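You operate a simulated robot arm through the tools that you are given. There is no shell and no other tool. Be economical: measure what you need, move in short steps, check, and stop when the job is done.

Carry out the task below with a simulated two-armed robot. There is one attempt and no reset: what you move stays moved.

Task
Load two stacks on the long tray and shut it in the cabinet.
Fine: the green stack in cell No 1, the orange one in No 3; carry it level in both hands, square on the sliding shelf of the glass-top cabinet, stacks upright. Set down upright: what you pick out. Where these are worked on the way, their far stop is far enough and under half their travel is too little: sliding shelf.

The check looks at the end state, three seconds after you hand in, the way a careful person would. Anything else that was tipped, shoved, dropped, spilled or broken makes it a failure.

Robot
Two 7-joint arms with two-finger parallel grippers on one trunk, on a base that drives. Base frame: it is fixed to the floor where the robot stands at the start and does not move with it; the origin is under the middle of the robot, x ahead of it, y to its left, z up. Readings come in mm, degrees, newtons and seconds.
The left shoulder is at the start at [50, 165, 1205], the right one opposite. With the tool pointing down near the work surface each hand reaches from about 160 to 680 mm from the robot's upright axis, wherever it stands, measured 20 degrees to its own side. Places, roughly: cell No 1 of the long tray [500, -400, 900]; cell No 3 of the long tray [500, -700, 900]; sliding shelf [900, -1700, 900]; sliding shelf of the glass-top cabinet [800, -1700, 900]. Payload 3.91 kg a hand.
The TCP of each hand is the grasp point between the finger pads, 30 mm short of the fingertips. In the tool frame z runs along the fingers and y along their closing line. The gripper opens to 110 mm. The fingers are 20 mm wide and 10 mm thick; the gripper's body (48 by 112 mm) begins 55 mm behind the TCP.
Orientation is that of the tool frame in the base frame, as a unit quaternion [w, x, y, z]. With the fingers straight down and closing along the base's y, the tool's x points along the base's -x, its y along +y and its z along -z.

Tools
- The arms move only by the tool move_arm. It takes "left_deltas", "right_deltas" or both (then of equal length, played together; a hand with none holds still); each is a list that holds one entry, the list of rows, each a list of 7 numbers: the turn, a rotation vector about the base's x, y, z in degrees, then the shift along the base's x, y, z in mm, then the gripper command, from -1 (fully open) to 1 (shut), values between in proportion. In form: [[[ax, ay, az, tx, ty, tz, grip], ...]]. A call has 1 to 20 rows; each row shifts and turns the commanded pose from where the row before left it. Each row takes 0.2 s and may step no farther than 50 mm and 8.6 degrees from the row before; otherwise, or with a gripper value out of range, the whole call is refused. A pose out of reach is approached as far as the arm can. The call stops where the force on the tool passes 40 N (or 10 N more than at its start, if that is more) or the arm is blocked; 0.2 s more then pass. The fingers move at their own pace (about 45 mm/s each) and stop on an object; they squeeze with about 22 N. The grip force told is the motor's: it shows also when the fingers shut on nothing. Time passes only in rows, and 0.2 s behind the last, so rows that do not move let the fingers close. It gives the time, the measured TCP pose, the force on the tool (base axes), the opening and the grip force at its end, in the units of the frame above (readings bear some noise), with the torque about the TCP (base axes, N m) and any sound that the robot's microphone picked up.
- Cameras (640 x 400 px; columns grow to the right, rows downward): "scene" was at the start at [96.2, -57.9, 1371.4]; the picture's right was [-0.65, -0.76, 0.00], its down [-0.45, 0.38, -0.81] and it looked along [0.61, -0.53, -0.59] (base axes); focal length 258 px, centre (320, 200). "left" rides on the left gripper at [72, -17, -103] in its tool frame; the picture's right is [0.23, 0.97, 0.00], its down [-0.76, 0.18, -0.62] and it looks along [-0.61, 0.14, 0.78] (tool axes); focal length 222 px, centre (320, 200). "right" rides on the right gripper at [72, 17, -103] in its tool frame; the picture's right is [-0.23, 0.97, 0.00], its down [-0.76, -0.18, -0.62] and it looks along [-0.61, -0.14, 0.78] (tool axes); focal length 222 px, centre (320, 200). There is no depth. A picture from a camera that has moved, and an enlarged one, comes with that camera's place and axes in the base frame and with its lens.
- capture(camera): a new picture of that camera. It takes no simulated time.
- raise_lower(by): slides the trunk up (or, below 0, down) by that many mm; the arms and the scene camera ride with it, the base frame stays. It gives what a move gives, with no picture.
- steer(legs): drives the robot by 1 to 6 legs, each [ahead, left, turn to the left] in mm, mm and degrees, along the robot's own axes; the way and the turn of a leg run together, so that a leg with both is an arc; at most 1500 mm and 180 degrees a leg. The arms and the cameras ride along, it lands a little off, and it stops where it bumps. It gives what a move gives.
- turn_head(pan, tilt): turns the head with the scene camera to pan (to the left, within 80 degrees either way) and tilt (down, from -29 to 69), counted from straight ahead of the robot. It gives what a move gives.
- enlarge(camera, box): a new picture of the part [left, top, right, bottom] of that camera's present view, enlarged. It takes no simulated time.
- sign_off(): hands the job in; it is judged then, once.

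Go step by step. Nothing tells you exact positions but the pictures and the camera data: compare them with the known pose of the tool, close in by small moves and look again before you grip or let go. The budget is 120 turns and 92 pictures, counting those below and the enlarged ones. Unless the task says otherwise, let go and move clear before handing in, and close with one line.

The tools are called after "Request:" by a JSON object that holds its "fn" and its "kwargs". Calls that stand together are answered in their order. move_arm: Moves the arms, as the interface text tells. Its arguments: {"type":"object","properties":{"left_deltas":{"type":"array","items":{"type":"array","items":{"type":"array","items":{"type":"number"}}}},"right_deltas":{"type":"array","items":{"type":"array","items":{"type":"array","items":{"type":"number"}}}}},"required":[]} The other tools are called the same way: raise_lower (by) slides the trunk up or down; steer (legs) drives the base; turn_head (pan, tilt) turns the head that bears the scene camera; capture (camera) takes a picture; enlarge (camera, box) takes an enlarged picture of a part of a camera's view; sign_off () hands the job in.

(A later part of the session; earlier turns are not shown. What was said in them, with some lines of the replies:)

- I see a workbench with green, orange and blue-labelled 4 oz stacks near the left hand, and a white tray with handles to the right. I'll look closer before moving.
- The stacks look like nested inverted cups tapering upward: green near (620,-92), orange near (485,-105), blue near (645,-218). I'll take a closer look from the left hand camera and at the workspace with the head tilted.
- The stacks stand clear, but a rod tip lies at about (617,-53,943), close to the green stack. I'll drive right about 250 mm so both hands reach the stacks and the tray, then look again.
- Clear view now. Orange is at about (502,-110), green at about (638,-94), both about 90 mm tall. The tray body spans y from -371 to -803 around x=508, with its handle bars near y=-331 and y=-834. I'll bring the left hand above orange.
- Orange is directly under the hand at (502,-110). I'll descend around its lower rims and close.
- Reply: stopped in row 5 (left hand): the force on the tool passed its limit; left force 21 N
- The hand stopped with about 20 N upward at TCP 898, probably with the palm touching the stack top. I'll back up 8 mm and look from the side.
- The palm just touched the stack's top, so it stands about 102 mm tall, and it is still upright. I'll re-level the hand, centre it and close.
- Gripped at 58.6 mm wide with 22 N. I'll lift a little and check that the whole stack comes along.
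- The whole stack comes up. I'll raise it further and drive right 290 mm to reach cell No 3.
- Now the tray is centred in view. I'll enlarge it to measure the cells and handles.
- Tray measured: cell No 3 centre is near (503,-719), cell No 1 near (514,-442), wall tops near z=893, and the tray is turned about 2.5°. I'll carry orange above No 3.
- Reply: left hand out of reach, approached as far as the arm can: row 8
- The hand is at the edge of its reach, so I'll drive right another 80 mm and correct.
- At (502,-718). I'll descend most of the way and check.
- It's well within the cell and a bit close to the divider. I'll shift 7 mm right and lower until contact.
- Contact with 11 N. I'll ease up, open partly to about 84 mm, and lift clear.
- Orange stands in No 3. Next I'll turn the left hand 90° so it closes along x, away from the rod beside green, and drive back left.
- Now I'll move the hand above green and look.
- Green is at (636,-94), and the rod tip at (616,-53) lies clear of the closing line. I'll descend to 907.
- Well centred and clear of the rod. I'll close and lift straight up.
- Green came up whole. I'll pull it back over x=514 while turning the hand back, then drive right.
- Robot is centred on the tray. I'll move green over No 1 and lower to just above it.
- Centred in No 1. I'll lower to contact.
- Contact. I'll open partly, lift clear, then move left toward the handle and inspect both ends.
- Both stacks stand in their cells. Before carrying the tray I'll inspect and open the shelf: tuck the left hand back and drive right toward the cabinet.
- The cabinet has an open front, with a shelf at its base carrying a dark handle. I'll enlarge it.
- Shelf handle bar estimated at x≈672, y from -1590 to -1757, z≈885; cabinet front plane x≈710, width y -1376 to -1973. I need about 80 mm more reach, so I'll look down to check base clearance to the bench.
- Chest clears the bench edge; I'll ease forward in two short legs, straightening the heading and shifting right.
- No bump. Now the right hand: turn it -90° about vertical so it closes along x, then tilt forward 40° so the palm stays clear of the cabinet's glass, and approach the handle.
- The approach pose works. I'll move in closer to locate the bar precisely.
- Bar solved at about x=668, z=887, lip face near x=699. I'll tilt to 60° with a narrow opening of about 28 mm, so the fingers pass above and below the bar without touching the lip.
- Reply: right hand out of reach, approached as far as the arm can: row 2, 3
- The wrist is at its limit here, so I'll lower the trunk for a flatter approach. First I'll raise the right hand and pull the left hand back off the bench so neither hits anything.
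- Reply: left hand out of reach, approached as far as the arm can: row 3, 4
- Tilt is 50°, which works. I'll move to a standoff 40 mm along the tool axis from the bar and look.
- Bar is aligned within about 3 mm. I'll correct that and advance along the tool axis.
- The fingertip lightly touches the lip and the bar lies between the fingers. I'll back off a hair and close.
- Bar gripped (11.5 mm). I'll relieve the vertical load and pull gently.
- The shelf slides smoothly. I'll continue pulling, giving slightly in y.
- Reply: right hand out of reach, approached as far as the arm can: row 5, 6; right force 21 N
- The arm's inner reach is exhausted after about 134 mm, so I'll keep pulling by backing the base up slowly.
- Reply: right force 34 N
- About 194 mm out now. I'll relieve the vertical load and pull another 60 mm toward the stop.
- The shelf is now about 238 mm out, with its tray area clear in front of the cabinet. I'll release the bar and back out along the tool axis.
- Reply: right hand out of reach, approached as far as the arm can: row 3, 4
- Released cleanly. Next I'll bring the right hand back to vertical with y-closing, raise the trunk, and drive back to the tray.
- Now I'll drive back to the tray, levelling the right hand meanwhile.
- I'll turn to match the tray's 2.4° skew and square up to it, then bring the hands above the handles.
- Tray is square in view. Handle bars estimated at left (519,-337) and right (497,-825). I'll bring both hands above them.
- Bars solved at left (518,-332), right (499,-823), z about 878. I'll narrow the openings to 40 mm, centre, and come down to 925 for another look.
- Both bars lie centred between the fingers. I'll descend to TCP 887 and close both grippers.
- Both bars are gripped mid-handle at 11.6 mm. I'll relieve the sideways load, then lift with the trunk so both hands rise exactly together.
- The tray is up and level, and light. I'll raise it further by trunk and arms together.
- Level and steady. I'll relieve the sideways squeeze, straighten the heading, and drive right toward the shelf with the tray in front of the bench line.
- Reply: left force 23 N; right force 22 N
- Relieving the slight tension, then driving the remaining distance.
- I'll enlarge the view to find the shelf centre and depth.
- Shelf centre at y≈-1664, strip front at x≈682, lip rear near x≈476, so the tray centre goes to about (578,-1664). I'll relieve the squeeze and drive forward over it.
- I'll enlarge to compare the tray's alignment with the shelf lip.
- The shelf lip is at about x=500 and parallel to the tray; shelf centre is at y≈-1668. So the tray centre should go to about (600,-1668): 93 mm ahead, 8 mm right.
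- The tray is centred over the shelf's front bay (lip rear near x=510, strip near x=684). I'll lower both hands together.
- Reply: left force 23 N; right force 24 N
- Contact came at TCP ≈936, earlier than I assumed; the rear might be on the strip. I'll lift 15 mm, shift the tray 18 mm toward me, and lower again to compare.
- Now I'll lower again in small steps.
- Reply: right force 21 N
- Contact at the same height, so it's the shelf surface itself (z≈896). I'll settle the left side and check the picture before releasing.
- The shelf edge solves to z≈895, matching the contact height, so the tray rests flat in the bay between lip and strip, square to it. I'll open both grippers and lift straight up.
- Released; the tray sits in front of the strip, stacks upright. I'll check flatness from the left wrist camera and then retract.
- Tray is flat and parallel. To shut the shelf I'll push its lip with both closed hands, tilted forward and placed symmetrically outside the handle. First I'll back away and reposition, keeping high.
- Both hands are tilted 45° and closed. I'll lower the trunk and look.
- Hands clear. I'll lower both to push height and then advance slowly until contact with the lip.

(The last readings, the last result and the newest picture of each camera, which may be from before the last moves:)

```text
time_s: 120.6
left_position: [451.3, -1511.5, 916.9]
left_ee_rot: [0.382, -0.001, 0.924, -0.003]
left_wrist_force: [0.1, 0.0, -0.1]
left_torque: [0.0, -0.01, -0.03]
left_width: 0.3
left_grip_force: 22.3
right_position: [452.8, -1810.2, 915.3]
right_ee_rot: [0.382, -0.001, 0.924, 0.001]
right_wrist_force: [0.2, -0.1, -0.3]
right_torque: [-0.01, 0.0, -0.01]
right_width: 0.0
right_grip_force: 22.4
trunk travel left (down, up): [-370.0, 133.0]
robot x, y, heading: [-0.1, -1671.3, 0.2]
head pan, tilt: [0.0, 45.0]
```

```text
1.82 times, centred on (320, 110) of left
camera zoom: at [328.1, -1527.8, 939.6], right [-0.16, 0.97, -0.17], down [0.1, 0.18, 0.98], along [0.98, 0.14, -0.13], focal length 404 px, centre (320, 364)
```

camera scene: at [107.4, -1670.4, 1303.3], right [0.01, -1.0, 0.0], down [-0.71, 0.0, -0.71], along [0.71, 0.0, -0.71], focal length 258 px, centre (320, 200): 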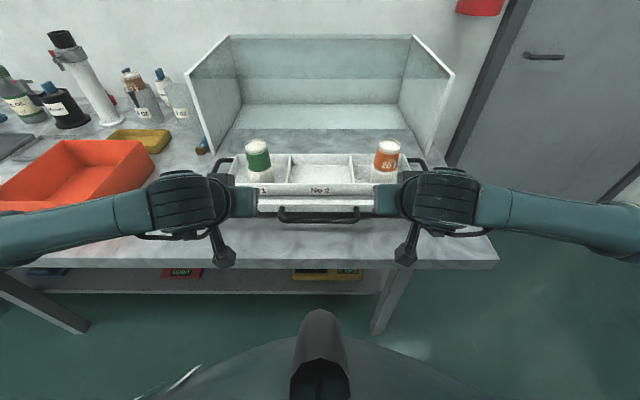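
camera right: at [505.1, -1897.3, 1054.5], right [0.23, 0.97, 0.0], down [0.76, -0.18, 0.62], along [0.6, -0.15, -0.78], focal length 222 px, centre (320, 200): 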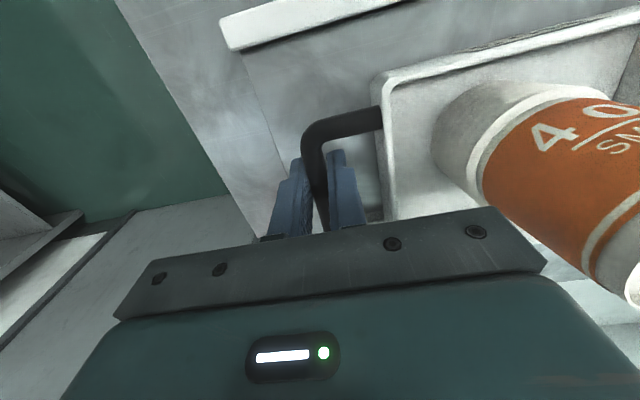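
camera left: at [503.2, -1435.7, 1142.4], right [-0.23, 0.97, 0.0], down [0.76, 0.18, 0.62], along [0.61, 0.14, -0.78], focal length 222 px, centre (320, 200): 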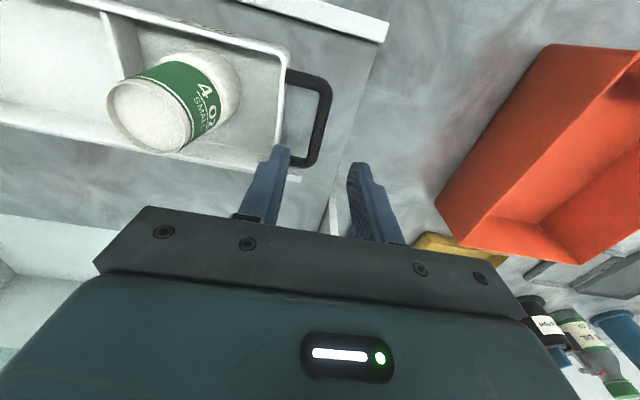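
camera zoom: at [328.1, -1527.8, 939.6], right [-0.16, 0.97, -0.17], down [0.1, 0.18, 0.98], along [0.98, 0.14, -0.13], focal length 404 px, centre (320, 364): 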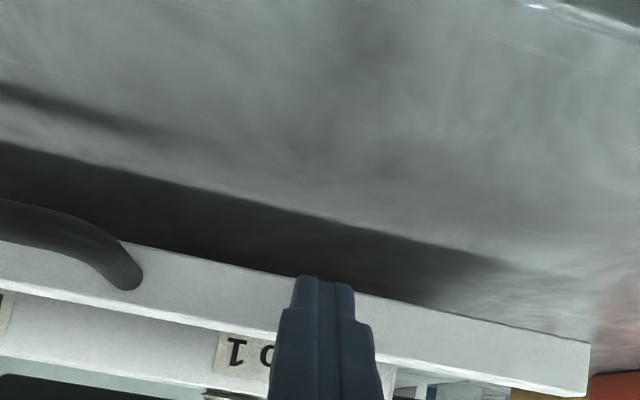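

The fingertips face the lip at mid-height, clear of the handle. I'll push slowly with both hands.

Request:
{"fn": "move_arm", "kwargs": {"left_deltas": [[[0, 0, 0, 4, 0, 0, 1], [0, 0, 0, 4, 0, 0, 1], [0, 0, 0, 4, 0, 0, 1], [0, 0, 0, 4, 0, 0, 1], [0, 0, 0, 4, 0, 0, 1], [0, 0, 0, 5, 0, 0, 1], [0, 0, 0, 6, 0, 0, 1], [0, 0, 0, 7, 0, 0, 1], [0, 0, 0, 8, 0, 0, 1], [0, 0, 0, 8, 0, 0, 1], [0, 0, 0, 8, 0, 0, 1], [0, 0, 0, 8, 0, 0, 1], [0, 0, 0, 6, 0, 0, 1], [0, 0, 0, 4, 0, 0, 1], [0, 0, 0, 0, 0, 0, 1]]], "right_deltas": [[[0, 0, 0, 3, 0, 0, 1], [0, 0, 0, 4, 0, 0, 1], [0, 0, 0, 4, 0, 0, 1], [0, 0, 0, 4, 0, 0, 1], [0, 0, 0, 4, 0, 0, 1], [0, 0, 0, 5, 0, 0, 1], [0, 0, 0, 6, 0, 0, 1], [0, 0, 0, 7, 0, 0, 1], [0, 0, 0, 8, 0, 0, 1], [0, 0, 0, 8, 0, 0, 1], [0, 0, 0, 8, 0, 0, 1], [0, 0, 0, 8, 0, 0, 1], [0, 0, 0, 6, 0, 0, 1], [0, 0, 0, 4, 0, 0, 1], [0, 0, 0, 0, 0, 0, 1]]]}}

Request:
{"fn": "capture", "kwargs": {"camera": "scene"}}

```text
time_s: 123.8
left_position: [531.1, -1512.3, 916.6]
left_ee_rot: [0.383, -0.001, 0.924, -0.002]
left_wrist_force: [0.4, 0.2, 0.5]
left_torque: [-0.04, 0.0, 0.03]
left_width: 0.3
left_grip_force: 21.1
right_position: [531.7, -1811.6, 916.6]
right_ee_rot: [0.381, 0.0, 0.924, 0.0]
right_wrist_force: [-0.2, 0.3, 0.5]
right_torque: [0.03, 0.01, 0.0]
right_width: 0.2
right_grip_force: 22.1
trunk travel left (down, up): [-370.0, 133.0]
robot x, y, heading: [-3.9, -1672.3, 0.3]
head pan, tilt: [0.0, 45.0]
```

```text
13 pictures are left
camera scene: at [107.5, -1670.4, 1303.3], right [0.0, -1.0, 0.0], down [-0.71, 0.0, -0.71], along [0.71, 0.0, -0.71], focal length 258 px, centre (320, 200)
```

scene: 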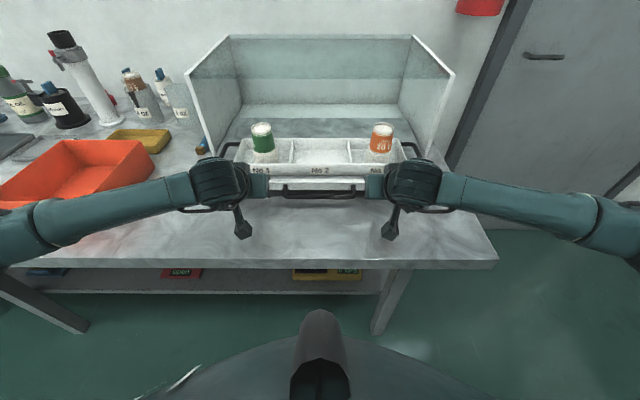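

The shelf and tray move in together. To keep the push arm-controlled, I'll draw the hands back 85 mm and bring the base forward 85 mm.

Request:
{"fn": "move_arm", "kwargs": {"left_deltas": [[[0, 0, 0, -20, 0, 0, 1], [0, 0, 0, -30, 0, 0, 1], [0, 0, 0, -35, 0, 0, 1], [0, 0, 0, 0, 0, 0, 1]]], "right_deltas": [[[0, 0, 0, -20, 0, 0, 1], [0, 0, 0, -30, 0, 0, 1], [0, 0, 0, -35, 0, 0, 1], [0, 0, 0, 0, 0, 0, 1]]]}}

Request:
{"fn": "steer", "kwargs": {"legs": [[78, 0, -0.2]]}}

```text
time_s: 124.8
left_position: [446.4, -1512.5, 916.5]
left_ee_rot: [0.382, -0.002, 0.924, -0.002]
left_wrist_force: [-0.3, 0.2, -0.8]
left_torque: [-0.02, 0.01, -0.01]
left_width: 0.0
left_grip_force: 22.2
right_position: [447.9, -1810.7, 917.9]
right_ee_rot: [0.382, -0.001, 0.924, 0.001]
right_wrist_force: [-1.3, 0.4, -0.1]
right_torque: [0.06, -0.03, 0.01]
right_width: 0.2
right_grip_force: 22.3
trunk travel left (down, up): [-370.0, 133.0]
robot x, y, heading: [-2.7, -1667.9, -0.0]
head pan, tilt: [0.0, 45.0]
```

```text
time_s: 125.9
left_position: [526.9, -1513.3, 916.0]
left_ee_rot: [0.381, 0.0, 0.924, -0.003]
left_wrist_force: [0.5, -0.5, 0.5]
left_torque: [-0.01, 0.0, 0.02]
left_width: 0.0
left_grip_force: 21.8
right_position: [527.9, -1811.8, 915.9]
right_ee_rot: [0.382, 0.0, 0.924, 0.0]
right_wrist_force: [0.3, -0.6, 0.3]
right_torque: [0.01, -0.05, -0.02]
right_width: 0.0
right_grip_force: 21.6
trunk travel left (down, up): [-370.0, 133.0]
robot x, y, heading: [78.5, -1670.3, 0.4]
head pan, tilt: [0.0, 45.0]
```

Now I'll push the rest of the way slowly, letting the force limit mark the closed stop.

Request:
{"fn": "move_arm", "kwargs": {"left_deltas": [[[0, 0, 0, 3, 0, 0, 1], [0, 0, 0, 4, 0, 0, 1], [0, 0, 0, 5, 0, 0, 1], [0, 0, 0, 6, 0, 0, 1], [0, 0, 0, 7, 0, 0, 1], [0, 0, 0, 8, 0, 0, 1], [0, 0, 0, 8, 0, 0, 1], [0, 0, 0, 8, 0, 0, 1], [0, 0, 0, 8, 0, 0, 1], [0, 0, 0, 8, 0, 0, 1], [0, 0, 0, 8, 0, 0, 1], [0, 0, 0, 8, 0, 0, 1], [0, 0, 0, 8, 0, 0, 1], [0, 0, 0, 8, 0, 0, 1], [0, 0, 0, 7, 0, 0, 1], [0, 0, 0, 6, 0, 0, 1], [0, 0, 0, 5, 0, 0, 1], [0, 0, 0, 4, 0, 0, 1], [0, 0, 0, 3, 0, 0, 1], [0, 0, 0, 0, 0, 0, 1]]], "right_deltas": [[[0, 0, 0, 3, 0, 0, 1], [0, 0, 0, 4, 0, 0, 1], [0, 0, 0, 5, 0, 0, 1], [0, 0, 0, 6, 0, 0, 1], [0, 0, 0, 7, 0, 0, 1], [0, 0, 0, 8, 0, 0, 1], [0, 0, 0, 8, 0, 0, 1], [0, 0, 0, 8, 0, 0, 1], [0, 0, 0, 8, 0, 0, 1], [0, 0, 0, 8, 0, 0, 1], [0, 0, 0, 8, 0, 0, 1], [0, 0, 0, 8, 0, 0, 1], [0, 0, 0, 8, 0, 0, 1], [0, 0, 0, 8, 0, 0, 1], [0, 0, 0, 7, 0, 0, 1], [0, 0, 0, 6, 0, 0, 1], [0, 0, 0, 5, 0, 0, 1], [0, 0, 0, 4, 0, 0, 1], [0, 0, 0, 3, 0, 0, 1], [0, 0, 0, 0, 0, 0, 1]]]}}

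Request:
{"fn": "capture", "kwargs": {"camera": "scene"}}

```text
time_s: 130.1
left_position: [647.4, -1512.7, 916.9]
left_ee_rot: [0.382, 0.001, 0.924, -0.004]
left_wrist_force: [0.3, -0.1, 0.1]
left_torque: [0.03, -0.01, -0.02]
left_width: 0.0
left_grip_force: 22.0
right_position: [649.1, -1812.1, 916.7]
right_ee_rot: [0.382, 0.0, 0.924, -0.001]
right_wrist_force: [-1.6, -0.4, 0.1]
right_torque: [-0.01, -0.03, 0.01]
right_width: 0.0
right_grip_force: 22.0
trunk travel left (down, up): [-370.0, 133.0]
robot x, y, heading: [78.6, -1671.9, 0.1]
head pan, tilt: [0.0, 45.0]
```

```text
12 pictures are left
camera scene: at [187.8, -1670.2, 1303.2], right [0.0, -1.0, 0.0], down [-0.71, 0.0, -0.71], along [0.71, 0.0, -0.71], focal length 258 px, centre (320, 200)
```

scene: 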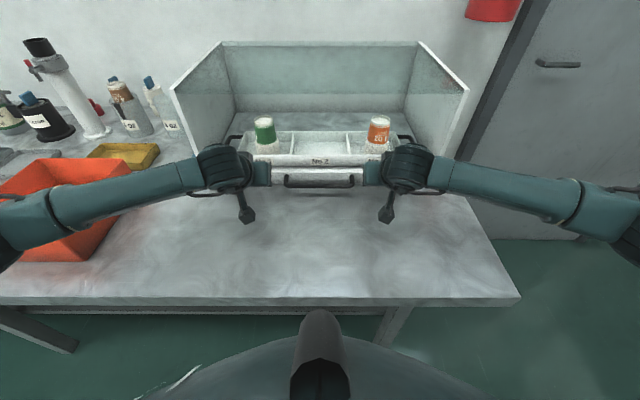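

Almost in; tray handles pass clear of the side walls. I'll continue gently to the stop.

Request:
{"fn": "move_arm", "kwargs": {"left_deltas": [[[0, 0, 0, 4, 0, 0, 1], [0, 0, 0, 4, 0, 0, 1], [0, 0, 0, 4, 0, 0, 1], [0, 0, 0, 3, 0, 0, 1], [0, 0, 0, 3, 0, 0, 1], [0, 0, 0, 3, 0, 0, 1], [0, 0, 0, 3, 0, 0, 1], [0, 0, 0, 3, 0, 0, 1], [0, 0, 0, 3, 0, 0, 1], [0, 0, 0, 3, 0, 0, 1], [0, 0, 0, 3, 0, 0, 1], [0, 0, 0, 3, 0, 0, 1]]], "right_deltas": [[[0, 0, 0, 3, 0, 0, 1], [0, 0, 0, 4, 0, 0, 1], [0, 0, 0, 4, 0, 0, 1], [0, 0, 0, 3, 0, 0, 1], [0, 0, 0, 3, 0, 0, 1], [0, 0, 0, 3, 0, 0, 1], [0, 0, 0, 3, 0, 0, 1], [0, 0, 0, 3, 0, 0, 1], [0, 0, 0, 3, 0, 0, 1], [0, 0, 0, 3, 0, 0, 1], [0, 0, 0, 3, 0, 0, 1], [0, 0, 0, 3, 0, 0, 1]]]}}

Request:
{"fn": "enlarge", "kwargs": {"camera": "scene", "box": [160, 30, 480, 230]}}

```text
time_s: 131.7
left_position: [664.5, -1513.5, 916.3]
left_ee_rot: [0.379, 0.0, 0.925, -0.003]
left_wrist_force: [-14.4, 0.9, 4.9]
left_torque: [0.01, 0.07, 0.07]
left_width: 0.0
left_grip_force: 21.7
right_position: [665.0, -1810.3, 915.6]
right_ee_rot: [0.378, -0.001, 0.926, 0.001]
right_wrist_force: [-17.7, -3.6, 6.1]
right_torque: [-0.03, 0.08, -0.08]
right_width: 0.0
right_grip_force: 22.2
trunk travel left (down, up): [-370.0, 133.0]
robot x, y, heading: [74.9, -1672.4, 0.5]
head pan, tilt: [0.0, 45.0]
stopped in row 7 (right hand): the force on the tool passed its limit (the readings are from after the stop); the commanded pose is now the measured one
```

```text
2.00 times, centred on (320, 130) of scene
camera zoom: at [182.0, -1670.4, 1304.0], right [0.0, -1.0, 0.0], down [-0.7, 0.0, -0.71], along [0.71, 0.0, -0.7], focal length 516 px, centre (320, 340)
```

zoom: 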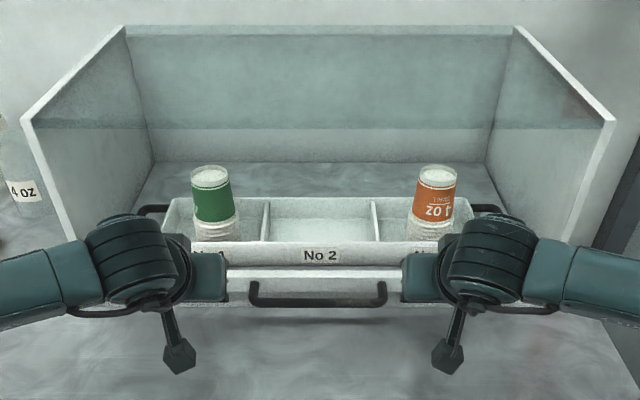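

Both hands met the stop together. I'll withdraw, back off, and verify the shelf is fully shut.

Request:
{"fn": "move_arm", "kwargs": {"left_deltas": [[[0, 0, 0, -20, 0, 0, 1], [0, 0, 0, -35, 0, 10, 1], [0, 0, 0, -35, 0, 30, 1], [0, 0, 0, -35, 0, 40, 1], [0, 0, 0, -10, 0, 40, 1], [0, 0, 0, 0, 0, 40, 1], [0, 0, 0, 0, 0, 0, 1]]], "right_deltas": [[[0, 0, 0, -20, 0, 0, 1], [0, 0, 0, -35, 0, 10, 1], [0, 0, 0, -35, 0, 30, 1], [0, 0, 0, -35, 0, 40, 1], [0, 0, 0, -10, 0, 40, 1], [0, 0, 0, 0, 0, 40, 1], [0, 0, 0, 0, 0, 0, 1]]]}}

Request:
{"fn": "steer", "kwargs": {"legs": [[-150, 0, 0]]}}

Request:
{"fn": "turn_head", "kwargs": {"pan": 0, "tilt": 30}}

Request:
{"fn": "capture", "kwargs": {"camera": "scene"}}

```text
refused: row 4 steps farther than a row can; nothing moved
```

```text
time_s: 133.1
left_position: [513.7, -1511.9, 912.5]
left_ee_rot: [0.378, -0.002, 0.926, -0.002]
left_wrist_force: [-0.1, 0.2, -0.2]
left_torque: [-0.01, -0.04, 0.01]
left_width: 0.0
left_grip_force: 22.6
right_position: [514.1, -1809.8, 912.9]
right_ee_rot: [0.377, -0.001, 0.926, -0.001]
right_wrist_force: [0.0, 0.1, 0.2]
right_torque: [0.0, 0.0, -0.02]
right_width: 0.0
right_grip_force: 22.3
trunk travel left (down, up): [-370.0, 133.0]
robot x, y, heading: [-79.6, -1670.1, 0.4]
head pan, tilt: [0.0, 45.0]
```

```text
time_s: 133.9
left_position: [513.5, -1511.1, 912.6]
left_ee_rot: [0.378, -0.002, 0.926, -0.002]
left_wrist_force: [0.6, -0.4, -0.5]
left_torque: [0.01, -0.02, 0.0]
left_width: 0.0
left_grip_force: 22.0
right_position: [513.1, -1810.6, 913.0]
right_ee_rot: [0.376, -0.002, 0.926, 0.0]
right_wrist_force: [-0.2, -0.4, -0.1]
right_torque: [0.03, -0.01, 0.01]
right_width: 0.0
right_grip_force: 21.7
trunk travel left (down, up): [-370.0, 133.0]
robot x, y, heading: [-80.0, -1669.8, 0.3]
head pan, tilt: [0.0, 30.0]
```

```text
10 pictures are left
camera scene: at [41.4, -1670.6, 1325.8], right [0.01, -1.0, 0.0], down [-0.5, 0.0, -0.87], along [0.87, 0.01, -0.5], focal length 258 px, centre (320, 200)
```

scene: 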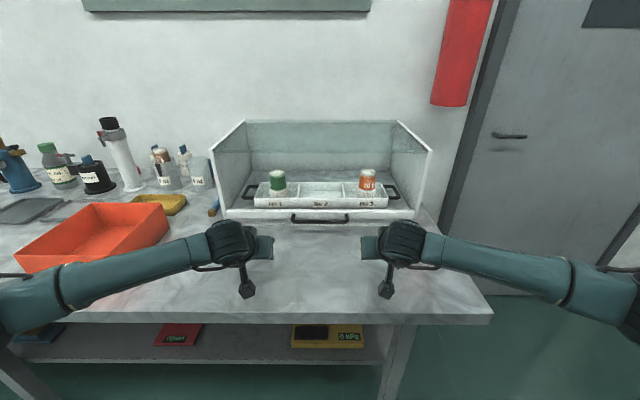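

The base retreat cleared the hands safely (the arm move was refused). I'll zoom in on the cabinet front to verify closure.

Request:
{"fn": "enlarge", "kwargs": {"camera": "scene", "box": [200, 110, 440, 240]}}

```text
2.67 times, centred on (320, 175) of scene
camera zoom: at [41.4, -1670.6, 1325.8], right [0.01, -1.0, 0.0], down [-0.5, 0.0, -0.87], along [0.87, 0.01, -0.5], focal length 688 px, centre (320, 267)
```

zoom: 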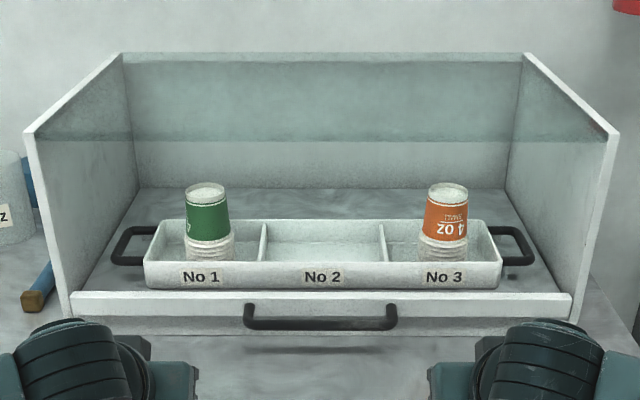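

Handle bar is back at x≈672 (its closed position) and the lip sits flush between the side panels. One closer look at tray and stacks while I raise the hands clear.

Request:
{"fn": "enlarge", "kwargs": {"camera": "scene", "box": [230, 160, 410, 230]}}

Request:
{"fn": "move_arm", "kwargs": {"left_deltas": [[[0, 0, 0, -20, 0, 20, 1], [0, 0, 0, -20, 0, 30, 1], [0, 0, 0, 0, 0, 40, 1], [0, 0, 0, 0, 0, 40, 1], [0, 0, 0, 0, 0, 0, 1]]], "right_deltas": [[[0, 0, 0, -20, 0, 20, 1], [0, 0, 0, -20, 0, 30, 1], [0, 0, 0, 0, 0, 40, 1], [0, 0, 0, 0, 0, 40, 1], [0, 0, 0, 0, 0, 0, 1]]]}}

```text
3.56 times, centred on (320, 195) of scene
camera zoom: at [41.4, -1670.6, 1325.8], right [0.01, -1.0, 0.0], down [-0.5, 0.0, -0.87], along [0.87, 0.01, -0.5], focal length 917 px, centre (320, 218)
```

zoom: 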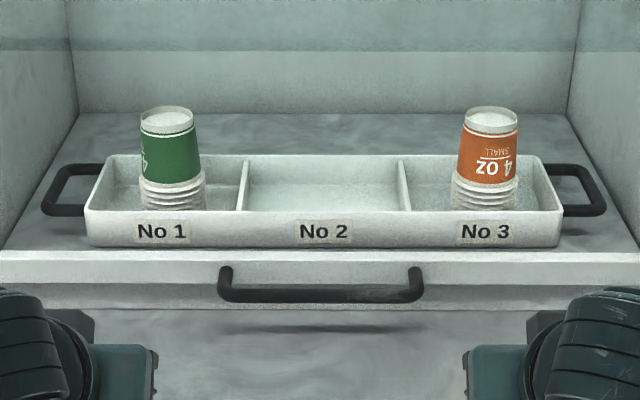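

```text
time_s: 135.1
left_position: [472.5, -1511.0, 1042.3]
left_ee_rot: [0.378, -0.002, 0.926, -0.002]
left_wrist_force: [0.4, 0.5, 0.2]
left_torque: [0.01, -0.02, 0.02]
left_width: 0.0
left_grip_force: 22.1
right_position: [474.9, -1813.5, 1042.7]
right_ee_rot: [0.376, -0.002, 0.926, 0.0]
right_wrist_force: [-0.4, 0.1, 0.3]
right_torque: [-0.02, -0.02, 0.02]
right_width: 0.0
right_grip_force: 22.4
trunk travel left (down, up): [-370.0, 133.0]
robot x, y, heading: [-78.9, -1672.8, -0.0]
head pan, tilt: [0.0, 30.0]
```

Everything is in place: green upright in No 1, orange upright in No 3, the tray level and square on the shut shelf, and both hands clear. I'm handing in.

Request:
{"fn": "sign_off", "kwargs": {}}

```text
The job is handed in.
```

The job is handed in: the green stack is upright in cell No 1 and the orange one in No 3, and the tray sits level and square on the sliding shelf, which is shut in the glass-top cabinet with both hands clear.
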